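You operate a simulated robot arm through the tools that you are given. There is no shell and no other tool.

You run a simulated robot arm. Do the job below in one go: nothing can be reset, and whatever is moved stays where it is left.

JOB
Test the small orange fan at Fast, then switch the fan tester off.
Fine: guard closed before it goes on, and left closed; wait for the result; slider back to Slow; test no other.

The check looks at the end state, three seconds after you hand in, the way a careful person would. Anything else that was tipped, shoved, dropped, spilled or broken makes it a failure.

ROBOT AND FRAMES
A 5-joint arm with a two-finger parallel gripper, fixed in place. Base frame: the origin is at the foot of the arm, x ahead of it, y to its left, z up; the work surface is at about z = 0. Units: cm, rad, N and s.
With the tool pointing down near the work surface it reaches from about 26 to 68 cm from the base axis. Its first joint turns from -1.152 to 1.152 rad. The tool tilts only in the upright plane through the base axis and itself; it spins freely about its own axis. Payload 2.9 kg.
Tool frame: the origin (TCP) lies between the finger pads and is the grasp point; the fingertips stand 3 cm ahead of it; z points along the fingers, y is the line along which they close. The gripper opens to 11 cm. The fingers are 2 cm wide and 1 cm thick; the gripper's body (4.8 by 11.2 cm) begins 5.5 cm behind the TCP.
Orientation is told as [roll, pitch, yaw] about the base's x, y, z axes, in that order, counted from this pose: with the fingers straight down and closing along the base's y, the tool's x points along the base's -x, its y along +y and its z along -z.

CONTROLS
- The arm moves only by the tool step_arm. Its argument "series" is a list of rows, each an object of numbers (a shift or turn left out is 0, a gripper value left out holds the last): "claw": the opening in per cent of the stroke, from 0 (shut) to 100 (fully open); "x", "y", "z": the shift along the base's x, y, z in cm; "wx", "wy", "wz": the turn, a rotation vector about the base's x, y, z in rad. In form: [{"claw": .., "x": .., "y": .., "z": .., "wx": .., "wy": .., "wz": ..}, ...]. A call has 1 to 20 rows; each row is the pose to reach, as a shift and turn from the pose commanded when the call began. A row lasts 0.2 s, in which the tool goes at most 5 cm and 0.15 rad; a call with a longer step from one row to the next is refused whole, and so is a gripper value outside its range. Where a pose cannot be reached the arm comes as near as it can. A force on the tool above 50 N (or 10 N above the force at the start of the call, whichever is more), or a blocked arm, ends the call early, and 0.2 s more pass. Each finger travels about 10.8 cm/s and halts on what it meets, pressing with about 41 N; the grip force reading is that of the motor and also rises with nothing between the fingers. The clock runs only during rows and for 0.2 s after the last one: add rows that repeat a pose to give the fingers time. The reply holds the time, the measured pose of the TCP, the force on the tool along the base axes, the opening and the grip force, in the units named above and with some noise, with the torque about the TCP (base axes, N m) and any sound that the robot's microphone picked up.
- Cameras (640 x 400 px; columns grow to the right, rows downward): "scene" is fixed at [3.03, -44.64, 61.01]; the picture's right is [0.82, -0.57, 0.00], its down [-0.31, -0.44, -0.85] and it looks along [0.48, 0.69, -0.53] (base axes); focal length 314 px, centre (320, 200). "wrist" rides on the gripper at [7.2, 1.7, -10.3] in the tool frame; the picture's right is [-0.23, 0.97, 0.00], its down [-0.76, -0.18, -0.62] and it looks along [-0.61, -0.14, 0.78] (tool axes); focal length 222 px, centre (320, 200). There is no depth. A picture from a camera that has moved, and an enlarged one, comes with that camera's place and axes in the base frame and with its lens.
- snapshot(camera): a new picture of that camera. It takes no simulated time.
- close_up(camera, box): a new picture of the part [left, top, right, bottom] of that camera's present view, enlarged. It takes no simulated time.
- finish_job(): hands the job in; it is judged then, once.

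Nothing tells you positions but the pictures and the camera data. Unless the task says otherwise, let go and move clear before handing in.

The tools are called after ">>>" as name(argument=value, ...) on one line, values as JSON. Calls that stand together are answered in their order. step_arm: Moves the arm, as the interface text tells. Its arguments: {"type":"object","properties":{"series":{"type":"array","items":{"type":"object","properties":{"claw":{"type":"number"},"x":{"type":"number"},"y":{"type":"number"},"z":{"type":"number"},"wx":{"type":"number"},"wy":{"type":"number"},"wz":{"type":"number"}}}}},"required":["series"]} The other tools are called the same way: snapshot (camera) takes a picture; close_up (camera, box) takes an enlarged picture of a part of a camera's view; finish_job () hands the job in.

At the start:

```text
time_s: 0.0
eef_pos: [34.05, -18.66, 43.12]
tool_rot: [0.0, 0.0, -0.001]
ft_force: [-0.4, 0.2, 0.4]
ft_torque: [-0.01, -0.02, 0.01]
opening: 11.01
gripper_force: 0.1
```

scene: 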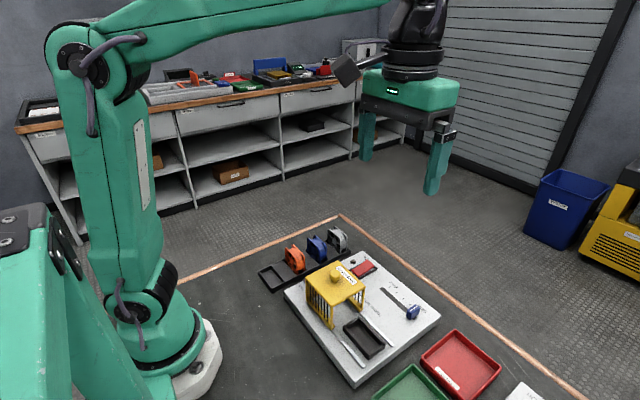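
wrist: 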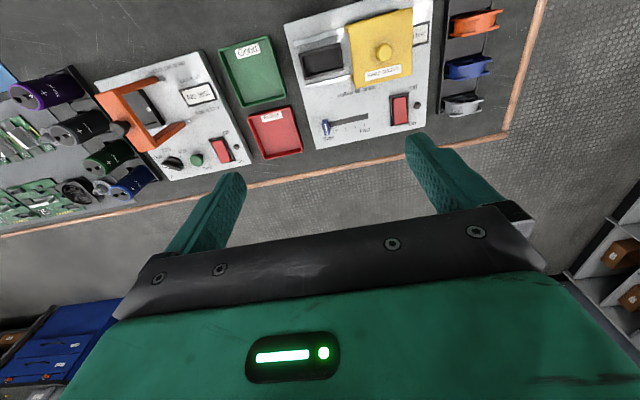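

I see a fan tester with a yellow sliding guard, a speed slider, a red rocker switch and a rack with three fans (orange, blue, grey). I'll look closer before moving.

>>> close_up(camera="scene", box=[250, 210, 450, 390])

>>> close_up(camera="wrist", box=[280, 0, 540, 160])

>>> close_up(camera="scene", box=[250, 215, 370, 305])

```text
2.22 times, centred on (350, 300) of scene
camera zoom: at [3.03, -44.64, 61.01], right [0.82, -0.57, 0.0], down [-0.31, -0.44, -0.85], along [0.48, 0.69, -0.53], focal length 698 px, centre (253, -22)
```

zoom: 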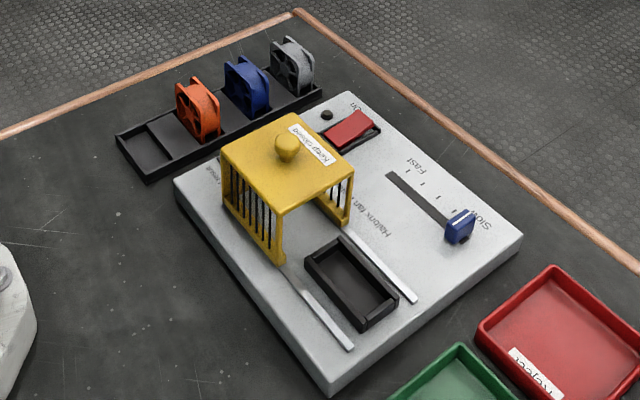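

```text
2.46 times, centred on (410, 80) of wrist
camera zoom: at [26.76, -16.91, 53.65], right [0.23, 0.97, 0.0], down [0.76, -0.18, 0.62], along [0.61, -0.14, -0.78], focal length 547 px, centre (98, 495)
```

zoom: 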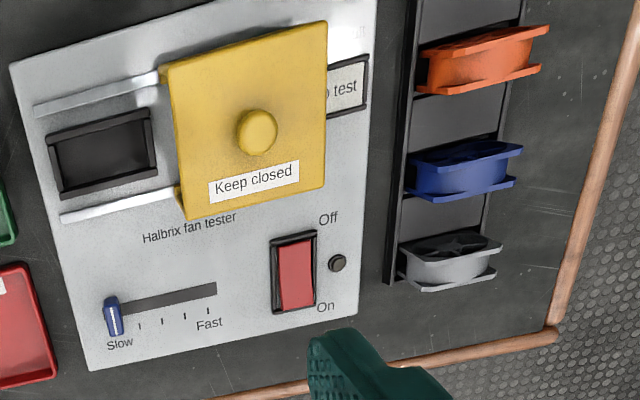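

```text
4.44 times, centred on (310, 260) of scene
camera zoom: at [3.03, -44.64, 61.01], right [0.82, -0.57, 0.0], down [-0.31, -0.44, -0.85], along [0.48, 0.69, -0.53], focal length 1397 px, centre (364, -67)
```

zoom: 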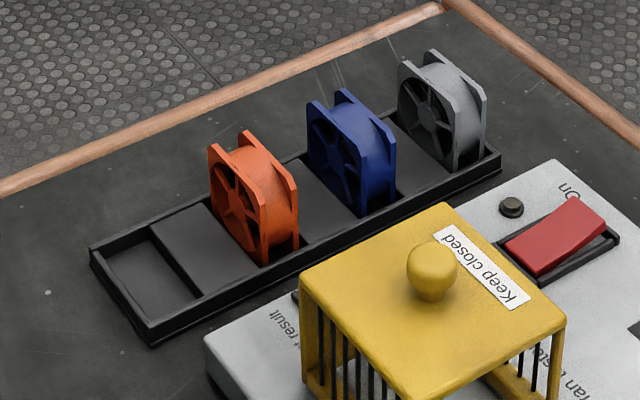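

The tester sits roughly square to the base axes, with the nest near (33, -18), the guard near (33, -8), the slider and rocker near x = 45, and the orange fan near (33, 9). I'll move above the rack for a better look.

>>> step_arm(series=[{"y": 3.3, "z": -1.9}, {"y": 6.7, "z": -3.8}, {"y": 10, "z": -5.6}, {"y": 13.3, "z": -7.5}, {"y": 16.7, "z": -9.4}, {"y": 20, "z": -11.3}, {"y": 23.3, "z": -13.1}, {"y": 26.7, "z": -15.1}, {"y": 26.7, "z": -15.1}])

>>> snapshot(camera="wrist")

>>> snapshot(camera="scene")

```text
time_s: 2.0
eef_pos: [34.23, 7.94, 27.86]
tool_rot: [-0.001, -0.001, 0.0]
ft_force: [-0.2, 0.2, 0.1]
ft_torque: [0.0, -0.02, 0.01]
opening: 10.99
gripper_force: 0.0
```

```text
taken
camera wrist: at [26.93, 9.72, 38.35], right [0.23, 0.97, 0.0], down [0.76, -0.18, 0.62], along [0.61, -0.14, -0.78], focal length 222 px, centre (320, 200)
```

wrist: 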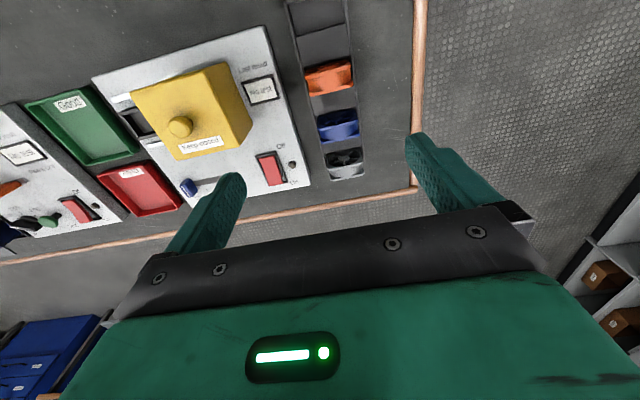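

```text
taken
```

scene: 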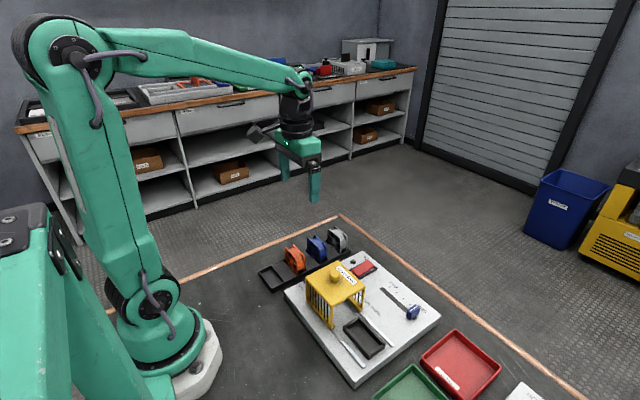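

The view is clear from here. I'll enlarge the rack, guard and display.

>>> close_up(camera="wrist", box=[280, 0, 420, 190])

>>> close_up(camera="wrist", box=[80, 20, 320, 210])

>>> close_up(camera="scene", box=[280, 230, 450, 390])

```text
2.11 times, centred on (350, 95) of wrist
camera zoom: at [26.93, 9.72, 38.35], right [0.23, 0.97, 0.0], down [0.76, -0.18, 0.62], along [0.61, -0.14, -0.78], focal length 468 px, centre (257, 421)
```

zoom: 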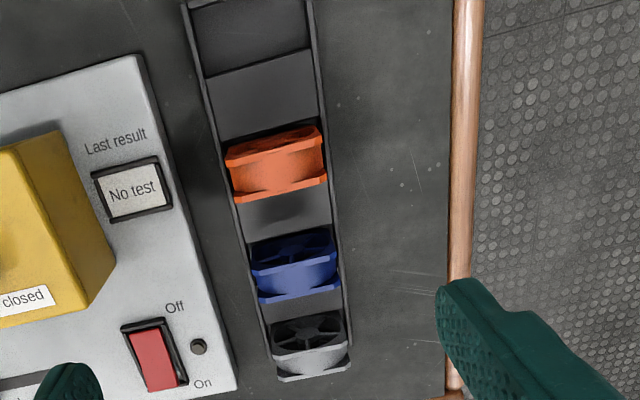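

```text
2.11 times, centred on (200, 115) of wrist
camera zoom: at [26.93, 9.72, 38.35], right [0.23, 0.97, 0.0], down [0.76, -0.18, 0.62], along [0.61, -0.14, -0.78], focal length 468 px, centre (573, 379)
```

zoom: 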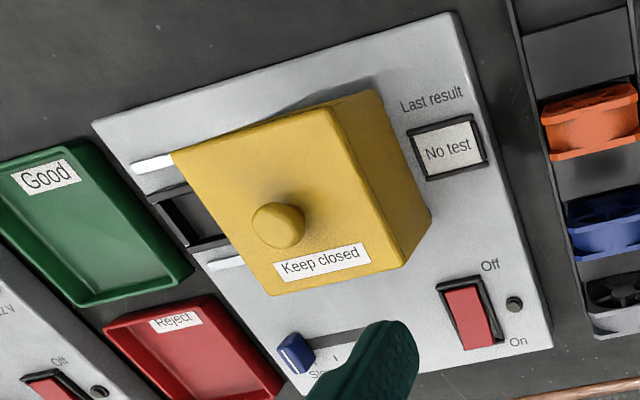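

```text
2.50 times, centred on (365, 310) of scene
camera zoom: at [3.03, -44.64, 61.01], right [0.82, -0.57, 0.0], down [-0.31, -0.44, -0.85], along [0.48, 0.69, -0.53], focal length 786 px, centre (208, -75)
```

zoom: 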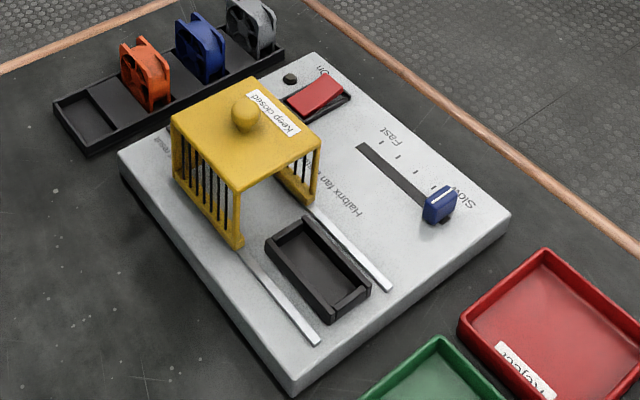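

The display reads "No test" and the rocker appears to be off. I'll zoom further on the orange fan to locate its edges.

>>> close_up(camera="wrist", box=[295, 45, 375, 105])

>>> close_up(camera="scene", box=[255, 220, 355, 295])

```text
6.67 times, centred on (335, 75) of wrist
camera zoom: at [26.93, 9.72, 38.35], right [0.23, 0.97, 0.0], down [0.76, -0.18, 0.62], along [0.61, -0.14, -0.78], focal length 1481 px, centre (220, 1033)
```

zoom: 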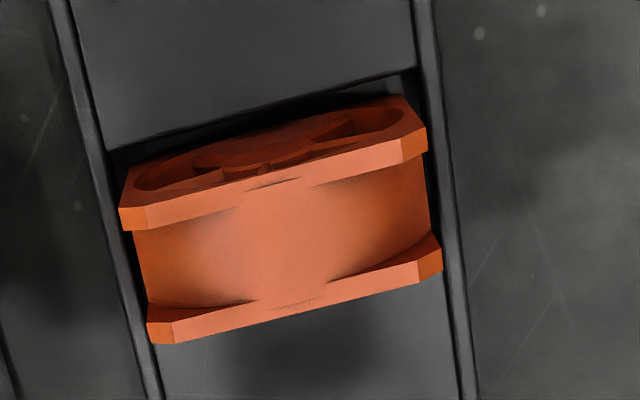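

```text
5.33 times, centred on (305, 258) of scene
camera zoom: at [3.03, -44.64, 61.01], right [0.82, -0.57, 0.0], down [-0.31, -0.44, -0.85], along [0.48, 0.69, -0.53], focal length 1676 px, centre (400, -107)
```

zoom: 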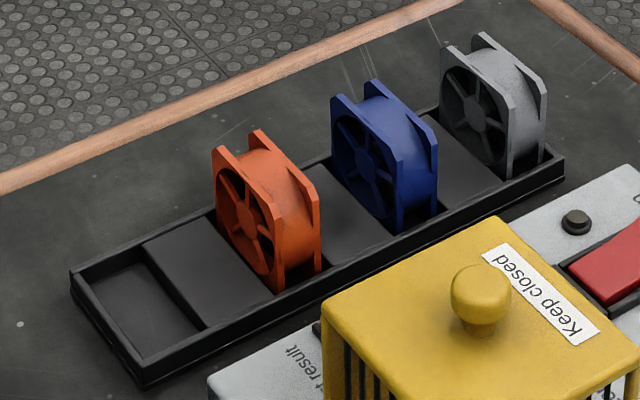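

The orange fan stands upright at about (33.0, 9.65), 6 cm wide along y, 2.5 cm thick along x and with its top near z = 7. The nest takes it in the same orientation, so I'll turn the tool 90 degrees and look down at the nest first.

>>> step_arm(series=[{"y": -1.95, "z": -0.67, "wz": 0.131}, {"y": -3.9, "z": -1.33, "wz": 0.262}, {"y": -5.85, "z": -2.0, "wz": 0.393}, {"y": -7.8, "z": -2.67, "wz": 0.524}, {"y": -9.75, "z": -3.33, "wz": 0.654}, {"y": -11.7, "z": -4.0, "wz": 0.785}, {"y": -13.65, "z": -4.67, "wz": 0.916}, {"y": -15.6, "z": -5.33, "wz": 1.047}, {"y": -17.55, "z": -6.0, "wz": 1.178}, {"y": -19.5, "z": -6.67, "wz": 1.309}, {"y": -21.45, "z": -7.33, "wz": 1.44}, {"y": -23.4, "z": -8.0, "wz": 1.571}, {"y": -23.4, "z": -8.0, "wz": 1.571}])

>>> snapshot(camera="wrist")

>>> close_up(camera="wrist", box=[230, 20, 410, 140])

```text
time_s: 4.8
eef_pos: [34.07, -15.2, 20.08]
tool_rot: [0.0, 0.0, 1.574]
ft_force: [-0.6, 0.3, -0.3]
ft_torque: [0.0, 0.0, -0.02]
opening: 10.98
gripper_force: 0.0
```

```text
taken
camera wrist: at [32.35, -22.44, 30.45], right [-0.97, 0.22, 0.0], down [0.18, 0.76, 0.62], along [0.14, 0.61, -0.78], focal length 222 px, centre (320, 200)
```

wrist: 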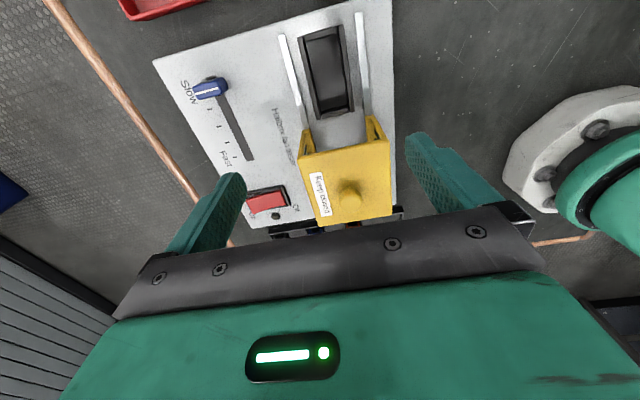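

```text
3.33 times, centred on (320, 80) of wrist
camera zoom: at [32.35, -22.44, 30.45], right [-0.97, 0.22, 0.0], down [0.18, 0.76, 0.62], along [0.14, 0.61, -0.78], focal length 740 px, centre (320, 600)
```

zoom: 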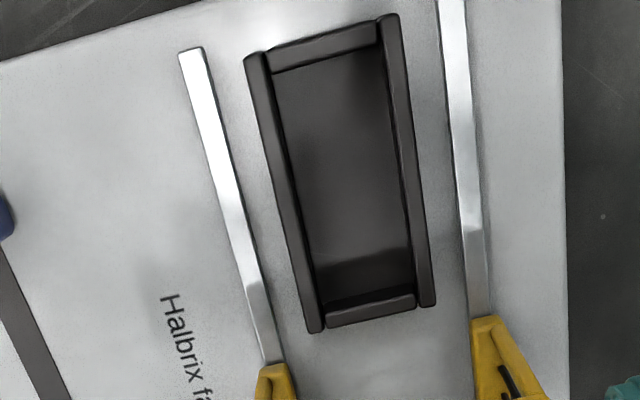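

From this view the nest interior runs about x 30.9–34.1 and y -21.3 to -14.3, so its centre is near (32.5, -17.8). Next I'll take the same view over the fan, so the two readings can be compared directly.

>>> step_arm(series=[{"x": -0.1, "y": 4.0}, {"x": -0.2, "y": 8.0}, {"x": -0.3, "y": 12.0}, {"x": -0.4, "y": 16.0}, {"x": -0.5, "y": 20.0}, {"x": -0.6, "y": 24.0}, {"x": -0.6, "y": 27.4}, {"x": -0.6, "y": 27.4}])

>>> snapshot(camera="wrist")

>>> close_up(camera="wrist", box=[230, 20, 410, 140])

```text
time_s: 6.6
eef_pos: [33.42, 12.2, 20.08]
tool_rot: [0.0, 0.0, 1.571]
ft_force: [0.1, 1.4, -1.0]
ft_torque: [-0.01, 0.01, 0.0]
opening: 10.99
gripper_force: 0.0
```

```text
taken
camera wrist: at [31.74, 4.98, 30.46], right [-0.97, 0.23, 0.0], down [0.18, 0.76, 0.62], along [0.14, 0.61, -0.78], focal length 222 px, centre (320, 200)
```

wrist: 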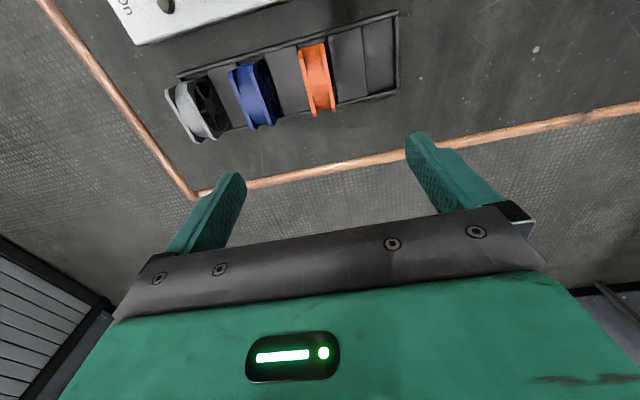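

```text
3.33 times, centred on (320, 80) of wrist
camera zoom: at [31.74, 4.98, 30.46], right [-0.97, 0.23, 0.0], down [0.18, 0.76, 0.62], along [0.14, 0.61, -0.78], focal length 740 px, centre (320, 600)
```

zoom: 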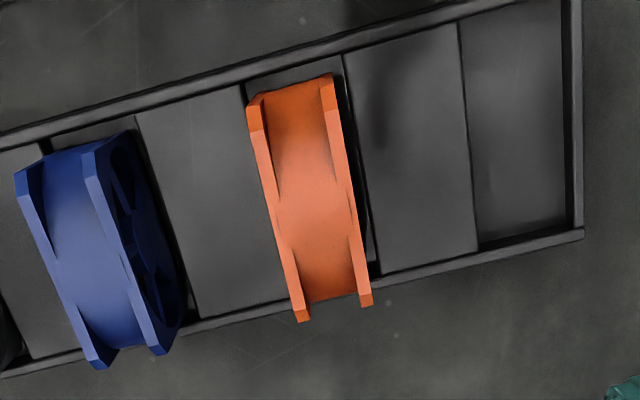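

The fan's centre works out at about (33.0, 9.6), with its top at z ≈ 6.3. I'll narrow the gripper, line up over the fan, stop with the tips just above it and check.

>>> step_arm(series=[{"claw": 45, "x": -0.2, "y": -1.3, "z": -1.0}, {"claw": 45, "x": -0.4, "y": -2.6, "z": -2.0}, {"x": -0.4, "y": -2.6, "z": -5.0}, {"x": -0.4, "y": -2.6, "z": -8.0}, {"x": -0.4, "y": -2.6, "z": -9.5}, {"x": -0.4, "y": -2.6, "z": -9.5}])

>>> snapshot(camera="wrist")

>>> close_up(camera="scene", box=[240, 190, 400, 310])

```text
time_s: 8.0
eef_pos: [33.22, 9.37, 10.61]
tool_rot: [0.0, 0.0, 1.573]
ft_force: [-0.7, 0.4, 0.0]
ft_torque: [-0.03, 0.01, 0.0]
opening: 4.95
gripper_force: 0.1
```

```text
taken
camera wrist: at [31.43, 2.22, 21.03], right [-0.97, 0.23, 0.0], down [0.18, 0.76, 0.62], along [0.14, 0.61, -0.78], focal length 222 px, centre (320, 200)
```

wrist: 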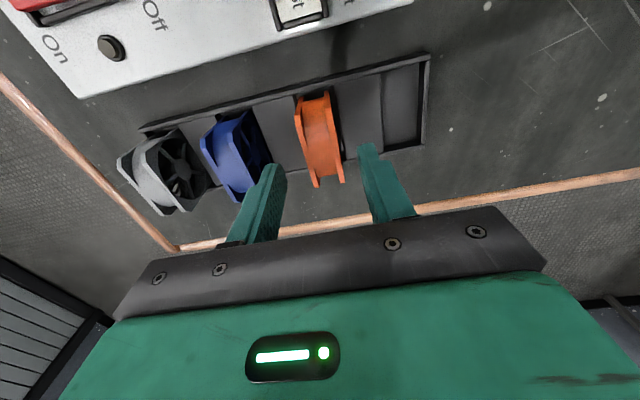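

```text
3.33 times, centred on (320, 250) of scene
camera zoom: at [3.03, -44.64, 61.01], right [0.82, -0.57, 0.0], down [-0.31, -0.44, -0.85], along [0.48, 0.69, -0.53], focal length 1048 px, centre (320, 33)
```

zoom: 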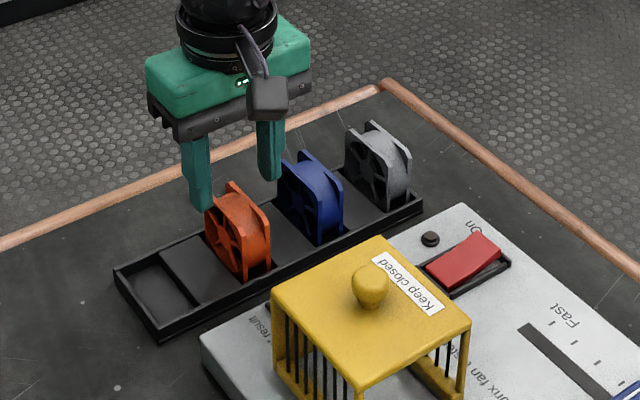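

The fingers straddle the fan along x. I'll check the alignment in an enlarged view.

>>> close_up(camera="wrist", box=[220, 70, 420, 220])

```text
2.67 times, centred on (320, 145) of wrist
camera zoom: at [31.43, 2.22, 21.03], right [-0.97, 0.23, 0.0], down [0.18, 0.76, 0.62], along [0.14, 0.61, -0.78], focal length 592 px, centre (320, 347)
```

zoom: 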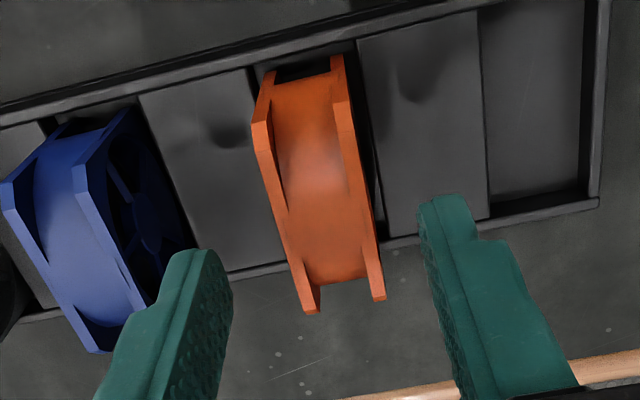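

The y reading is a little ambiguous here, so I'll zoom tighter on the fan's top.

>>> close_up(camera="wrist", box=[280, 80, 376, 200])

```text
3.33 times, centred on (328, 140) of wrist
camera zoom: at [31.43, 2.22, 21.03], right [-0.97, 0.23, 0.0], down [0.18, 0.76, 0.62], along [0.14, 0.61, -0.78], focal length 740 px, centre (293, 400)
```

zoom: 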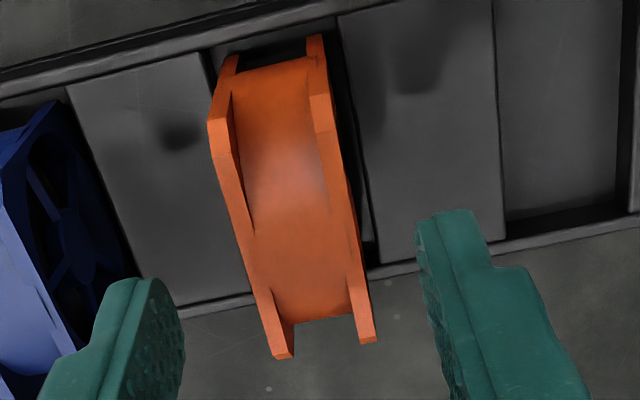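

Rechecked, the fan is centred at (33.0, 9.55), so I'll shift slightly, descend with the tips staying above the rack, and close.

>>> step_arm(series=[{"claw": 45, "x": -0.1, "y": 0.15, "z": -1.5}, {"x": -0.1, "y": 0.15, "z": -3.0}, {"x": -0.1, "y": 0.15, "z": -4.2}, {"x": -0.1, "y": 0.15, "z": -5.1}, {"x": -0.1, "y": 0.15, "z": -5.1}])

>>> close_up(camera="scene", box=[240, 190, 400, 310])

>>> snapshot(camera="wrist")

```text
time_s: 9.2
eef_pos: [32.79, 9.67, 5.6]
tool_rot: [-0.001, 0.001, 1.573]
ft_force: [0.0, -0.4, -1.2]
ft_torque: [0.01, 0.01, 0.0]
opening: 4.94
gripper_force: 0.1
```

```text
3.33 times, centred on (320, 250) of scene
camera zoom: at [3.03, -44.64, 61.01], right [0.82, -0.57, 0.0], down [-0.31, -0.44, -0.85], along [0.48, 0.69, -0.53], focal length 1048 px, centre (320, 33)
```

zoom: 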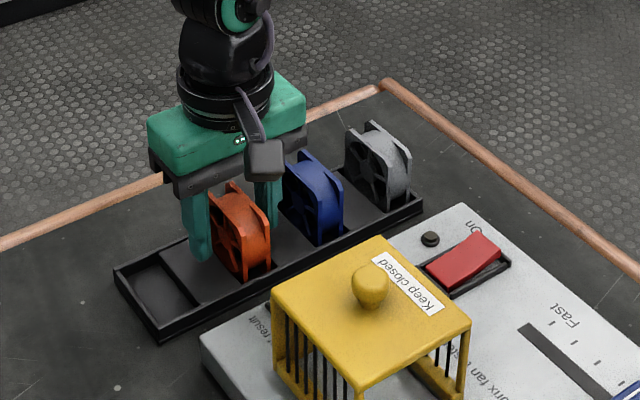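

```text
taken
camera wrist: at [31.18, 2.47, 15.95], right [-0.97, 0.23, 0.0], down [0.18, 0.76, 0.62], along [0.14, 0.61, -0.78], focal length 222 px, centre (320, 200)
```

wrist: 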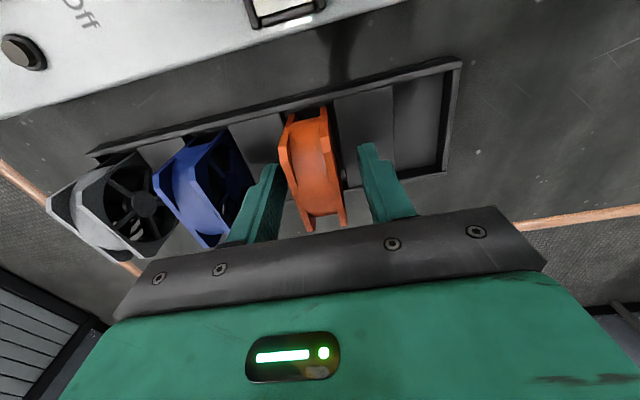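

The fingers are around the fan and clear of the blue one. I'll centre by 1 mm and close.

>>> step_arm(series=[{"claw": 45, "x": 0.12}, {"claw": 30, "x": 0.12}, {"claw": 22, "x": 0.12}, {"claw": 15, "x": 0.12}, {"claw": 10, "x": 0.12}, {"claw": 10, "x": 0.12}])

>>> snapshot(camera="wrist")

```text
time_s: 10.6
eef_pos: [33.02, 9.61, 5.57]
tool_rot: [0.0, 0.0, 1.57]
ft_force: [-0.1, 0.1, -0.1]
ft_torque: [0.01, -0.01, 0.0]
opening: 2.42
gripper_force: 41.1
```

```text
taken
camera wrist: at [31.27, 2.45, 16.01], right [-0.97, 0.23, 0.0], down [0.18, 0.76, 0.62], along [0.14, 0.61, -0.78], focal length 222 px, centre (320, 200)
```

wrist: 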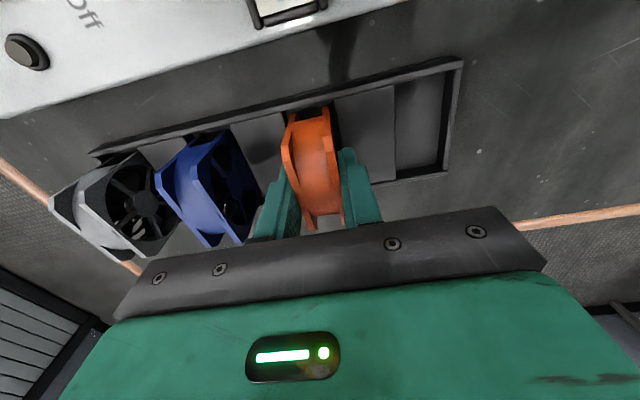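

The fan is gripped, 2.42 cm thick. I'll lift it straight up high enough to pass over the guard's knob.

>>> step_arm(series=[{"z": 0.7}, {"z": 1.7}, {"z": 3.2}, {"z": 5.5}, {"z": 8.5}, {"z": 11.5}, {"z": 14.5}, {"z": 16.5}, {"z": 16.5}])

>>> snapshot(camera="wrist")

>>> snapshot(camera="scene")

```text
time_s: 12.6
eef_pos: [32.94, 9.67, 22.0]
tool_rot: [0.001, 0.0, 1.571]
ft_force: [0.0, -0.5, -0.7]
ft_torque: [0.0, -0.02, 0.0]
opening: 2.44
gripper_force: 40.9
```

```text
taken
camera wrist: at [31.32, 2.43, 32.36], right [-0.97, 0.23, 0.0], down [0.18, 0.76, 0.62], along [0.14, 0.61, -0.78], focal length 222 px, centre (320, 200)
```

wrist: 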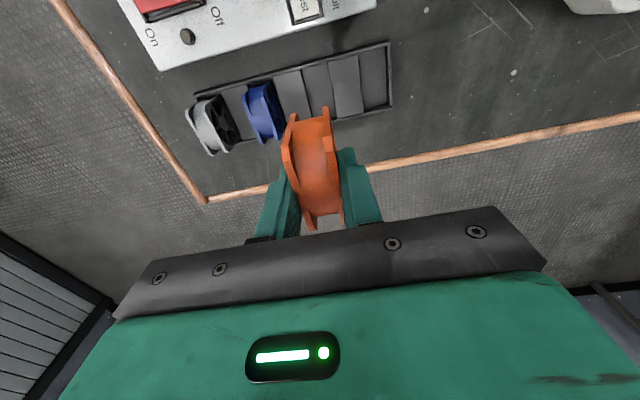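

```text
taken
```

scene: 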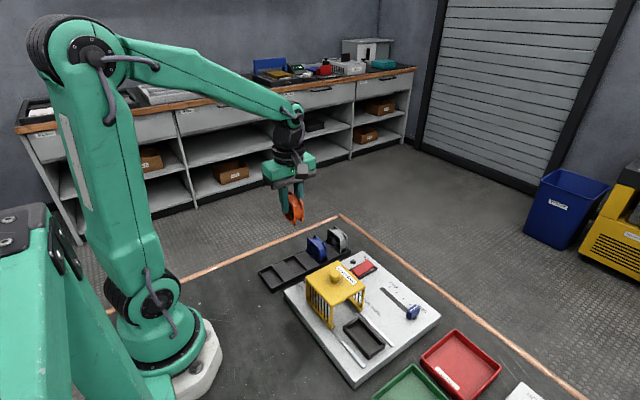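

The fan hangs securely. I'll carry it over the guard to above the nest.

>>> step_arm(series=[{"x": -0.05, "y": -1.5}, {"x": -0.1, "y": -4.5}, {"x": -0.15, "y": -7.5}, {"x": -0.2, "y": -10.5}, {"x": -0.25, "y": -13.5}, {"x": -0.3, "y": -16.5}, {"x": -0.35, "y": -19.5}, {"x": -0.4, "y": -22.5}, {"x": -0.45, "y": -25.0}, {"x": -0.5, "y": -26.8}, {"x": -0.5, "y": -27.4}, {"x": -0.5, "y": -27.4}])

>>> snapshot(camera="wrist")

>>> close_up(camera="scene", box=[240, 190, 440, 390])

```text
time_s: 15.2
eef_pos: [32.69, -17.57, 21.94]
tool_rot: [0.001, -0.001, 1.571]
ft_force: [0.0, 0.1, -0.6]
ft_torque: [0.0, 0.03, -0.02]
opening: 2.45
gripper_force: 40.7
```

```text
taken
camera wrist: at [30.92, -24.87, 32.43], right [-0.97, 0.23, 0.0], down [0.18, 0.76, 0.62], along [0.14, 0.61, -0.78], focal length 222 px, centre (320, 200)
```

wrist: 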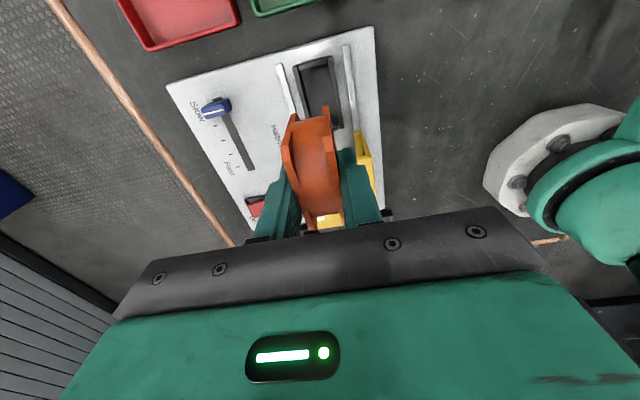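

```text
2.00 times, centred on (340, 290) of scene
camera zoom: at [3.03, -44.64, 61.01], right [0.82, -0.57, 0.0], down [-0.31, -0.44, -0.85], along [0.48, 0.69, -0.53], focal length 628 px, centre (280, 20)
```

zoom: 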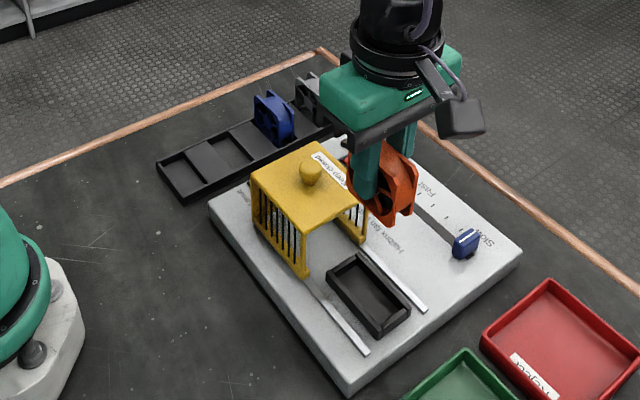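

The fan is above the nest. I'll measure the nest again from this pose before lowering.

>>> close_up(camera="wrist", box=[250, 40, 370, 140])

```text
4.00 times, centred on (310, 90) of wrist
camera zoom: at [30.92, -24.87, 32.43], right [-0.97, 0.23, 0.0], down [0.18, 0.76, 0.62], along [0.14, 0.61, -0.78], focal length 888 px, centre (360, 640)
```

zoom: 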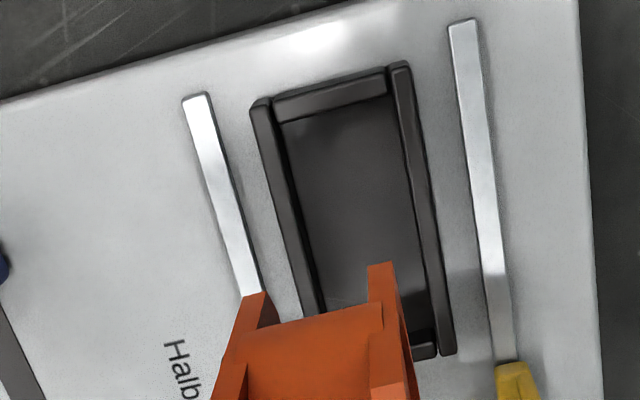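

The nest centre is confirmed at about (32.5, -17.8). I'll correct slightly and lower the fan to just above the rim.

>>> step_arm(series=[{"x": -0.06, "y": -0.06, "z": -2.0}, {"x": -0.12, "y": -0.12, "z": -5.0}, {"x": -0.12, "y": -0.12, "z": -8.0}, {"x": -0.12, "y": -0.12, "z": -10.0}, {"x": -0.12, "y": -0.12, "z": -11.4}, {"x": -0.12, "y": -0.12, "z": -11.4}])

>>> snapshot(camera="wrist")

>>> close_up(camera="scene", box=[290, 250, 430, 370])

```text
time_s: 16.6
eef_pos: [32.61, -17.88, 10.46]
tool_rot: [0.001, -0.001, 1.571]
ft_force: [0.1, 0.6, -1.2]
ft_torque: [-0.04, 0.02, 0.01]
opening: 2.45
gripper_force: 40.9
```

```text
taken
camera wrist: at [30.91, -25.11, 20.87], right [-0.97, 0.23, 0.0], down [0.18, 0.76, 0.62], along [0.14, 0.61, -0.78], focal length 222 px, centre (320, 200)
```

wrist: 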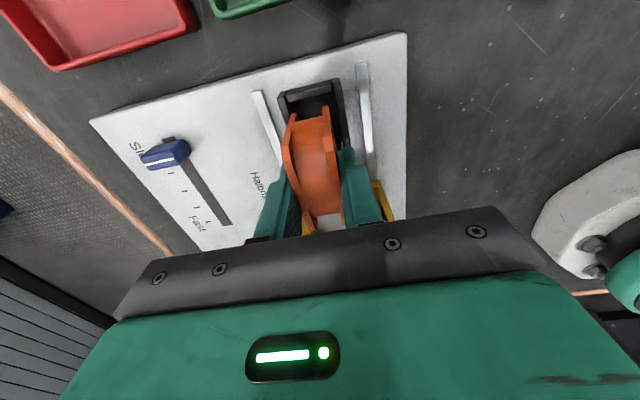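

```text
3.33 times, centred on (360, 310) of scene
camera zoom: at [3.03, -44.64, 61.01], right [0.82, -0.57, 0.0], down [-0.31, -0.44, -0.85], along [0.48, 0.69, -0.53], focal length 1048 px, centre (187, -167)
```

zoom: 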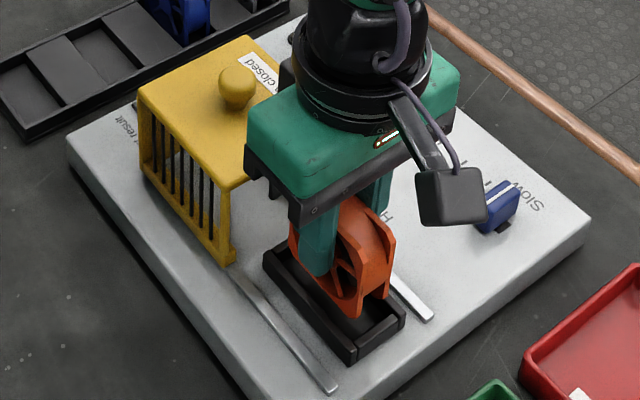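

The fan is just above the nest. I'll check its alignment with the rim.

>>> close_up(camera="wrist", box=[265, 70, 385, 170])

```text
4.00 times, centred on (325, 120) of wrist
camera zoom: at [30.91, -25.11, 20.87], right [-0.97, 0.23, 0.0], down [0.18, 0.76, 0.62], along [0.14, 0.61, -0.78], focal length 888 px, centre (300, 520)
```

zoom: 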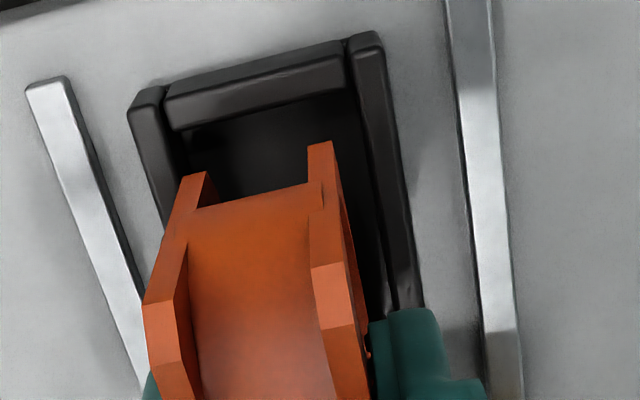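

The fan needs to move about 1 mm in x and y to be centred. I'll apply that and lower slowly into the nest, watching the force.

>>> step_arm(series=[{"x": -0.1, "y": 0.12, "z": 0}, {"x": -0.1, "y": 0.12, "z": -0.5}, {"x": -0.1, "y": 0.12, "z": -1.0}, {"x": -0.1, "y": 0.12, "z": -1.4}, {"x": -0.1, "y": 0.12, "z": -1.4}])

>>> close_up(camera="scene", box=[310, 270, 410, 360])

>>> close_up(camera="wrist", box=[265, 70, 385, 170])

```text
time_s: 17.8
eef_pos: [32.38, -17.65, 9.06]
tool_rot: [0.0, 0.0, 1.573]
ft_force: [0.2, -0.2, 0.1]
ft_torque: [-0.01, -0.01, 0.01]
opening: 2.45
gripper_force: 40.6
```

```text
4.44 times, centred on (360, 315) of scene
camera zoom: at [3.03, -44.64, 61.01], right [0.82, -0.57, 0.0], down [-0.31, -0.44, -0.85], along [0.48, 0.69, -0.53], focal length 1397 px, centre (142, -311)
```

zoom: 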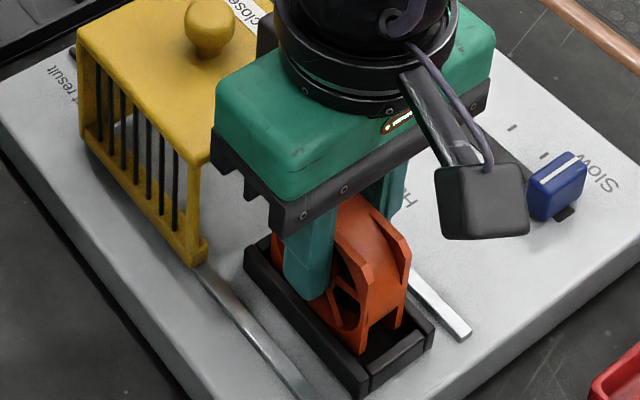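

```text
4.00 times, centred on (325, 120) of wrist
camera zoom: at [30.68, -24.97, 19.49], right [-0.97, 0.23, 0.0], down [0.18, 0.76, 0.62], along [0.14, 0.61, -0.78], focal length 888 px, centre (300, 520)
```

zoom: 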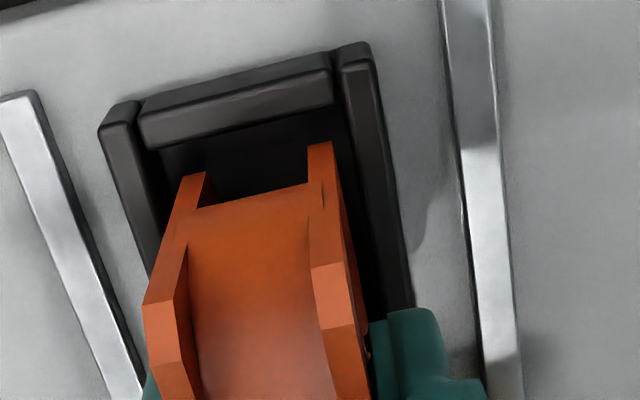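

x overshot slightly, so I'll shift it back by 2 mm and keep lowering gently.

>>> step_arm(series=[{"x": 0.2, "z": 0}, {"x": 0.2, "z": -0.3}, {"x": 0.2, "z": -0.3}])

>>> close_up(camera="wrist", box=[265, 70, 385, 170])

```text
time_s: 18.6
eef_pos: [32.68, -17.84, 8.84]
tool_rot: [0.0, 0.001, 1.572]
ft_force: [-0.2, 0.5, -0.6]
ft_torque: [0.02, 0.01, 0.02]
opening: 2.43
gripper_force: 41.3
```

```text
4.00 times, centred on (325, 120) of wrist
camera zoom: at [30.88, -25.02, 19.26], right [-0.97, 0.23, 0.0], down [0.18, 0.76, 0.62], along [0.14, 0.61, -0.78], focal length 888 px, centre (300, 520)
```

zoom: 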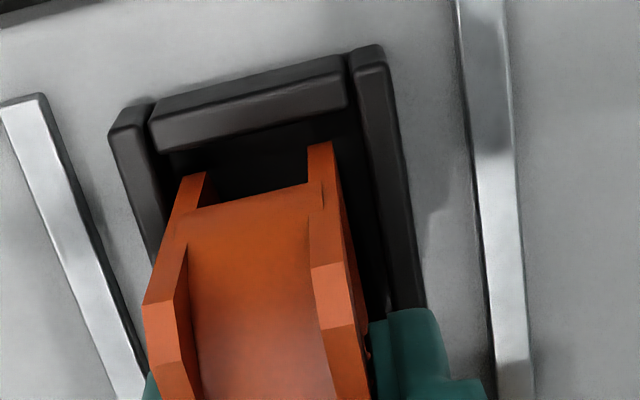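

The fan now looks centred in the nest opening. I'll keep lowering in small steps.

>>> step_arm(series=[{"z": -0.2}, {"z": -0.4}, {"z": -0.4}])

>>> close_up(camera="scene", box=[310, 270, 410, 360])

```text
time_s: 19.4
eef_pos: [32.55, -17.83, 8.46]
tool_rot: [-0.001, 0.0, 1.57]
ft_force: [-0.1, -1.0, 1.4]
ft_torque: [0.0, 0.05, 0.02]
opening: 2.42
gripper_force: 40.8
```

```text
4.44 times, centred on (360, 315) of scene
camera zoom: at [3.03, -44.64, 61.01], right [0.82, -0.57, 0.0], down [-0.31, -0.44, -0.85], along [0.48, 0.69, -0.53], focal length 1397 px, centre (142, -311)
```

zoom: 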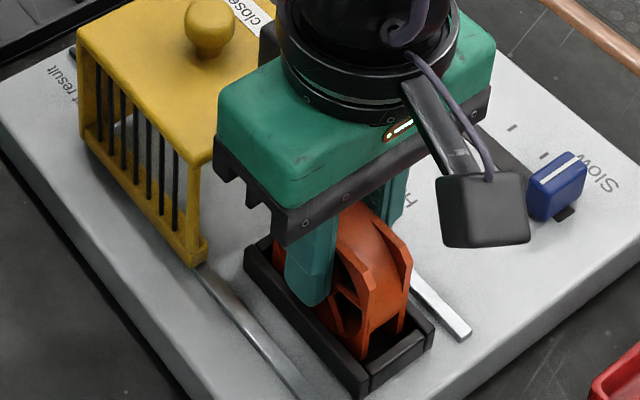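

The fan is entering the nest with no contact force yet. Two more small steps.

>>> step_arm(series=[{"z": -0.15}, {"z": -0.3}, {"z": -0.3}])

>>> close_up(camera="wrist", box=[265, 70, 385, 170])

```text
time_s: 20.2
eef_pos: [32.62, -17.85, 8.39]
tool_rot: [0.001, 0.001, 1.57]
ft_force: [-10.5, 3.0, 39.0]
ft_torque: [0.01, 0.42, -0.02]
opening: 2.46
gripper_force: 41.3
```

```text
4.00 times, centred on (325, 120) of wrist
camera zoom: at [30.87, -25.05, 18.77], right [-0.97, 0.23, 0.0], down [0.18, 0.76, 0.62], along [0.14, 0.61, -0.78], focal length 888 px, centre (300, 520)
```

zoom: 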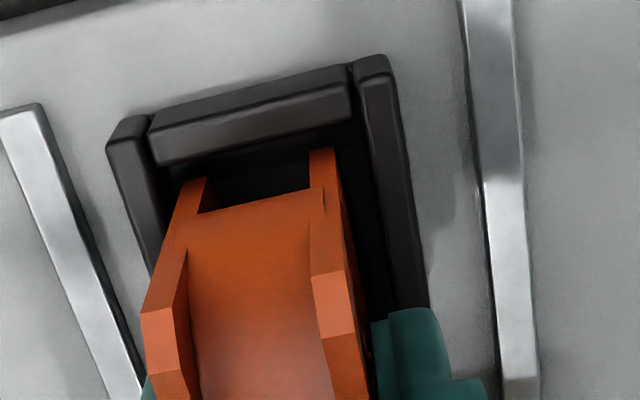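

Contact, with about 39 N upward. I'll check whether that is the nest floor before letting go.

>>> close_up(camera="scene", box=[320, 300, 400, 360])

>>> close_up(camera="wrist", box=[285, 90, 365, 150])

```text
6.67 times, centred on (360, 330) of scene
camera zoom: at [3.01, -44.63, 61.02], right [0.82, -0.57, 0.0], down [-0.31, -0.44, -0.85], along [0.48, 0.69, -0.53], focal length 2095 px, centre (53, -667)
```

zoom: 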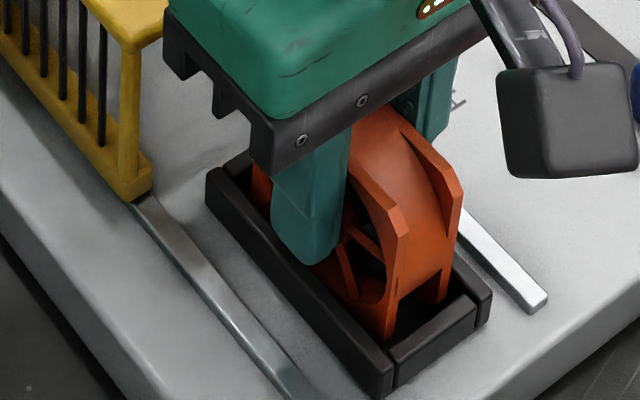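

```text
6.67 times, centred on (325, 120) of wrist
camera zoom: at [30.87, -25.05, 18.77], right [-0.97, 0.23, 0.0], down [0.18, 0.76, 0.62], along [0.14, 0.61, -0.78], focal length 1481 px, centre (287, 733)
```

zoom: 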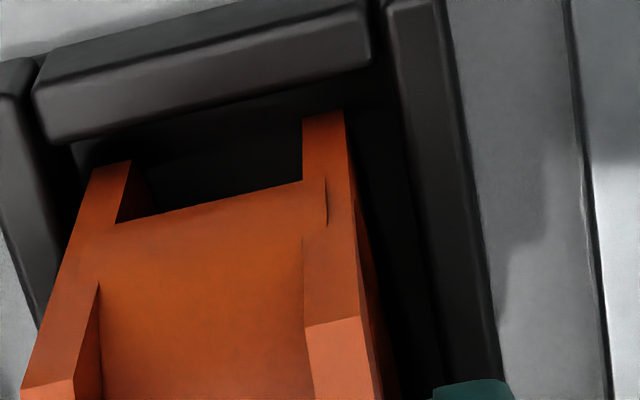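

The fan sits inside the rim about 0.5 cm below rim level, so this is the nest floor. I'll relieve the pressure and then open the fingers gently.

>>> step_arm(series=[{"z": 0.1}, {"z": 0.2}, {"z": 0.2}, {"z": 0.2}])

```text
time_s: 21.2
eef_pos: [32.49, -17.81, 8.41]
tool_rot: [0.002, -0.002, 1.571]
ft_force: [0.7, 0.4, -0.9]
ft_torque: [-0.01, -0.03, 0.01]
opening: 2.45
gripper_force: 41.2
```

The load is off now, so I'll open the gripper slowly.

>>> step_arm(series=[{"claw": 24}, {"claw": 26}, {"claw": 28}, {"claw": 32}, {"claw": 36}, {"claw": 40}, {"claw": 42}, {"claw": 42}])

>>> close_up(camera="scene", box=[320, 280, 400, 360])

>>> close_up(camera="wrist", box=[245, 70, 405, 190])

```text
time_s: 23.0
eef_pos: [32.46, -17.82, 8.43]
tool_rot: [-0.001, 0.001, 1.572]
ft_force: [-0.2, -0.3, 0.5]
ft_torque: [-0.03, -0.02, 0.0]
opening: 4.62
gripper_force: 0.1
```

```text
5.00 times, centred on (360, 320) of scene
camera zoom: at [3.03, -44.64, 61.01], right [0.82, -0.57, 0.0], down [-0.31, -0.44, -0.85], along [0.48, 0.69, -0.53], focal length 1571 px, centre (120, -400)
```

zoom: 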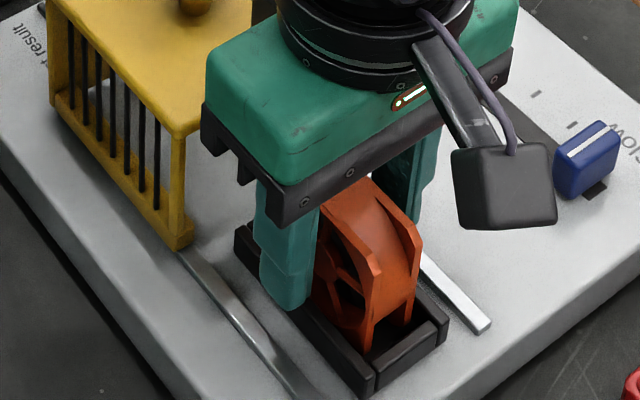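

```text
3.33 times, centred on (325, 130) of wrist
camera zoom: at [30.86, -24.99, 18.88], right [-0.97, 0.23, 0.0], down [0.18, 0.76, 0.62], along [0.14, 0.61, -0.78], focal length 740 px, centre (303, 433)
```

zoom: 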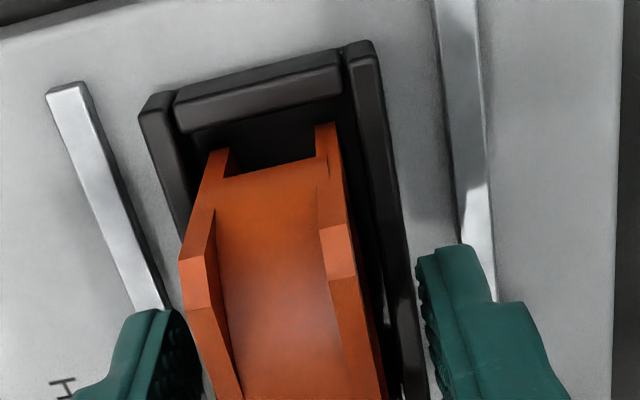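

The fan stands in the nest on its own. I'll retreat straight up, turn the tool back and look at the guard knob.

>>> step_arm(series=[{"claw": 42, "z": 1.5}, {"z": 4}, {"z": 7}, {"z": 10}, {"z": 13}, {"z": 15.5}, {"z": 15.5}])

>>> step_arm(series=[{"claw": 60, "y": 0.8, "wz": -0.143}, {"y": 1.6, "wz": -0.286}, {"y": 2.4, "wz": -0.429}, {"y": 3.2, "wz": -0.571}, {"y": 4.0, "wz": -0.714}, {"y": 4.8, "wz": -0.857}, {"y": 5.6, "wz": -1.0}, {"y": 6.4, "wz": -1.143}, {"y": 7.2, "wz": -1.286}, {"y": 8.0, "wz": -1.428}, {"y": 8.8, "wz": -1.571}, {"y": 8.8, "wz": -1.571}])

>>> snapshot(camera="wrist")

>>> snapshot(camera="scene")

```text
time_s: 24.6
eef_pos: [32.66, -17.97, 23.88]
tool_rot: [0.0, 0.0, 1.573]
ft_force: [0.0, -0.1, 0.9]
ft_torque: [-0.03, -0.01, -0.04]
opening: 4.63
gripper_force: 0.0
```

```text
time_s: 27.2
eef_pos: [32.62, -9.12, 23.85]
tool_rot: [0.0, 0.002, -0.001]
ft_force: [1.1, 0.0, 0.2]
ft_torque: [-0.01, -0.03, 0.01]
opening: 6.61
gripper_force: 0.1
```

```text
taken
camera wrist: at [25.32, -7.31, 34.3], right [0.23, 0.97, 0.0], down [0.76, -0.18, 0.62], along [0.61, -0.14, -0.78], focal length 222 px, centre (320, 200)
```

wrist: 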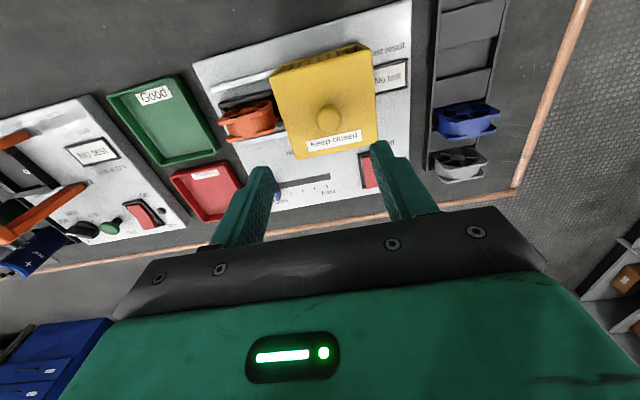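

```text
taken
```

scene: 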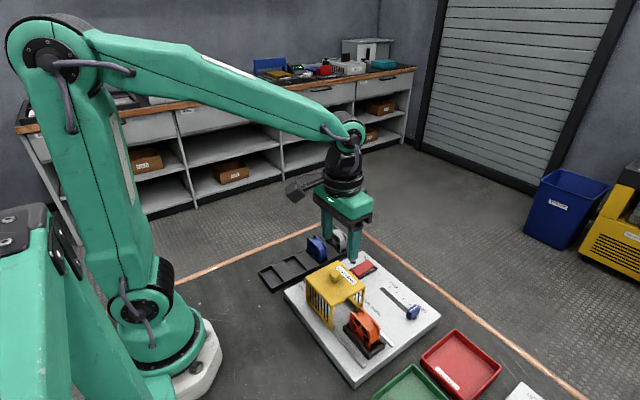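

>>> close_up(camera="wrist", box=[205, 30, 405, 180])

>>> close_up(camera="scene", box=[285, 245, 425, 365])

```text
2.67 times, centred on (305, 105) of wrist
camera zoom: at [25.32, -7.31, 34.3], right [0.23, 0.97, 0.0], down [0.76, -0.18, 0.62], along [0.61, -0.14, -0.78], focal length 592 px, centre (360, 453)
```

zoom: 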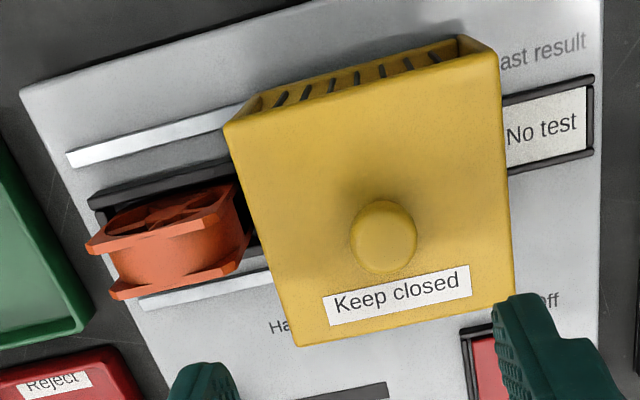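

```text
3.33 times, centred on (355, 305) of scene
camera zoom: at [3.03, -44.64, 61.01], right [0.82, -0.57, 0.0], down [-0.31, -0.44, -0.85], along [0.48, 0.69, -0.53], focal length 1048 px, centre (203, -150)
```

zoom: 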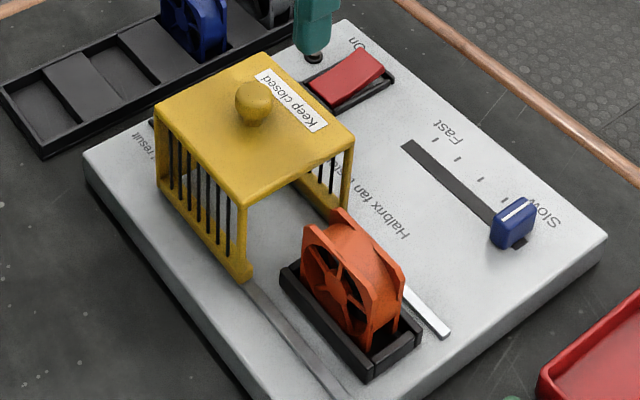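

The fan is seated well in the nest. The guard knob's ball is at about (32.5, -8.1, 12.7), so I'll lower around it with the tips above the guard roof and grip it.

>>> step_arm(series=[{"claw": 60, "y": 0.95, "z": -2}, {"y": 0.95, "z": -5}, {"y": 0.95, "z": -7.5}, {"y": 0.95, "z": -9.0}, {"y": 0.95, "z": -9.0}])

>>> snapshot(camera="wrist")

>>> close_up(camera="scene", box=[285, 225, 425, 365])

```text
time_s: 28.4
eef_pos: [32.58, -7.89, 14.81]
tool_rot: [-0.001, -0.001, -0.001]
ft_force: [-0.6, 1.1, -0.5]
ft_torque: [0.01, 0.01, -0.03]
opening: 6.62
gripper_force: 0.0
```

```text
taken
camera wrist: at [25.16, -6.19, 25.15], right [0.23, 0.97, 0.0], down [0.76, -0.18, 0.62], along [0.61, -0.14, -0.78], focal length 222 px, centre (320, 200)
```

wrist: 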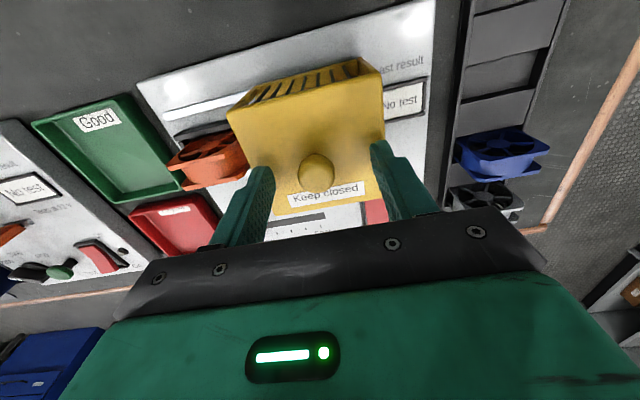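

```text
2.86 times, centred on (355, 295) of scene
camera zoom: at [3.03, -44.64, 61.01], right [0.82, -0.57, 0.0], down [-0.31, -0.44, -0.85], along [0.48, 0.69, -0.53], focal length 898 px, centre (220, -71)
```

zoom: 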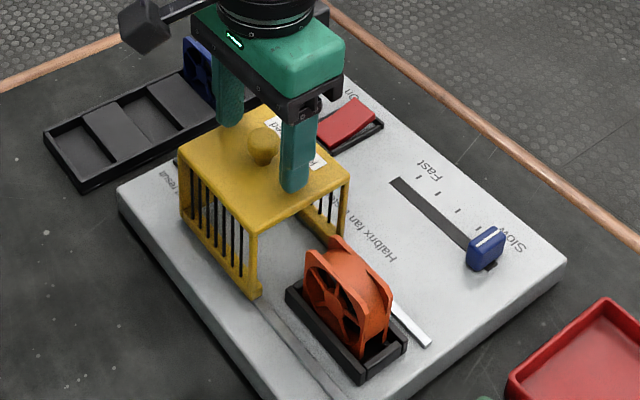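

The knob reads (32.5, -8.1) again. I'll centre on it and close.

>>> step_arm(series=[{"claw": 60, "x": 0.12, "y": -0.2}, {"claw": 45, "x": 0.12, "y": -0.2}, {"claw": 30, "x": 0.12, "y": -0.2}, {"claw": 20, "x": 0.12, "y": -0.2}, {"claw": 10, "x": 0.12, "y": -0.2}, {"claw": 10, "x": 0.12, "y": -0.2}])

>>> snapshot(camera="wrist")

```text
time_s: 29.8
eef_pos: [32.59, -8.2, 14.77]
tool_rot: [-0.002, 0.001, 0.0]
ft_force: [0.6, 0.5, -0.9]
ft_torque: [0.02, 0.02, -0.03]
opening: 2.36
gripper_force: 44.6
```

```text
taken
camera wrist: at [25.34, -6.48, 25.25], right [0.23, 0.97, 0.0], down [0.76, -0.18, 0.62], along [0.61, -0.14, -0.78], focal length 222 px, centre (320, 200)
```

wrist: 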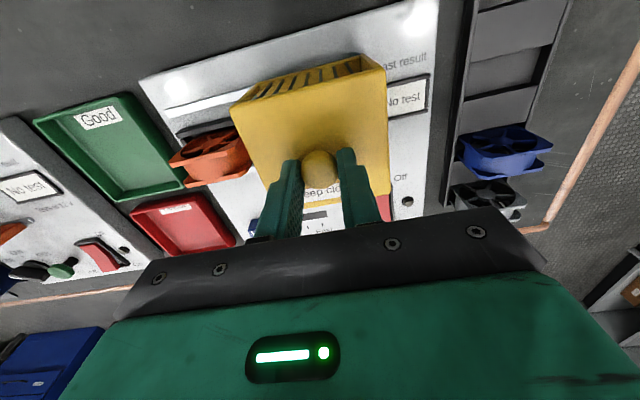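

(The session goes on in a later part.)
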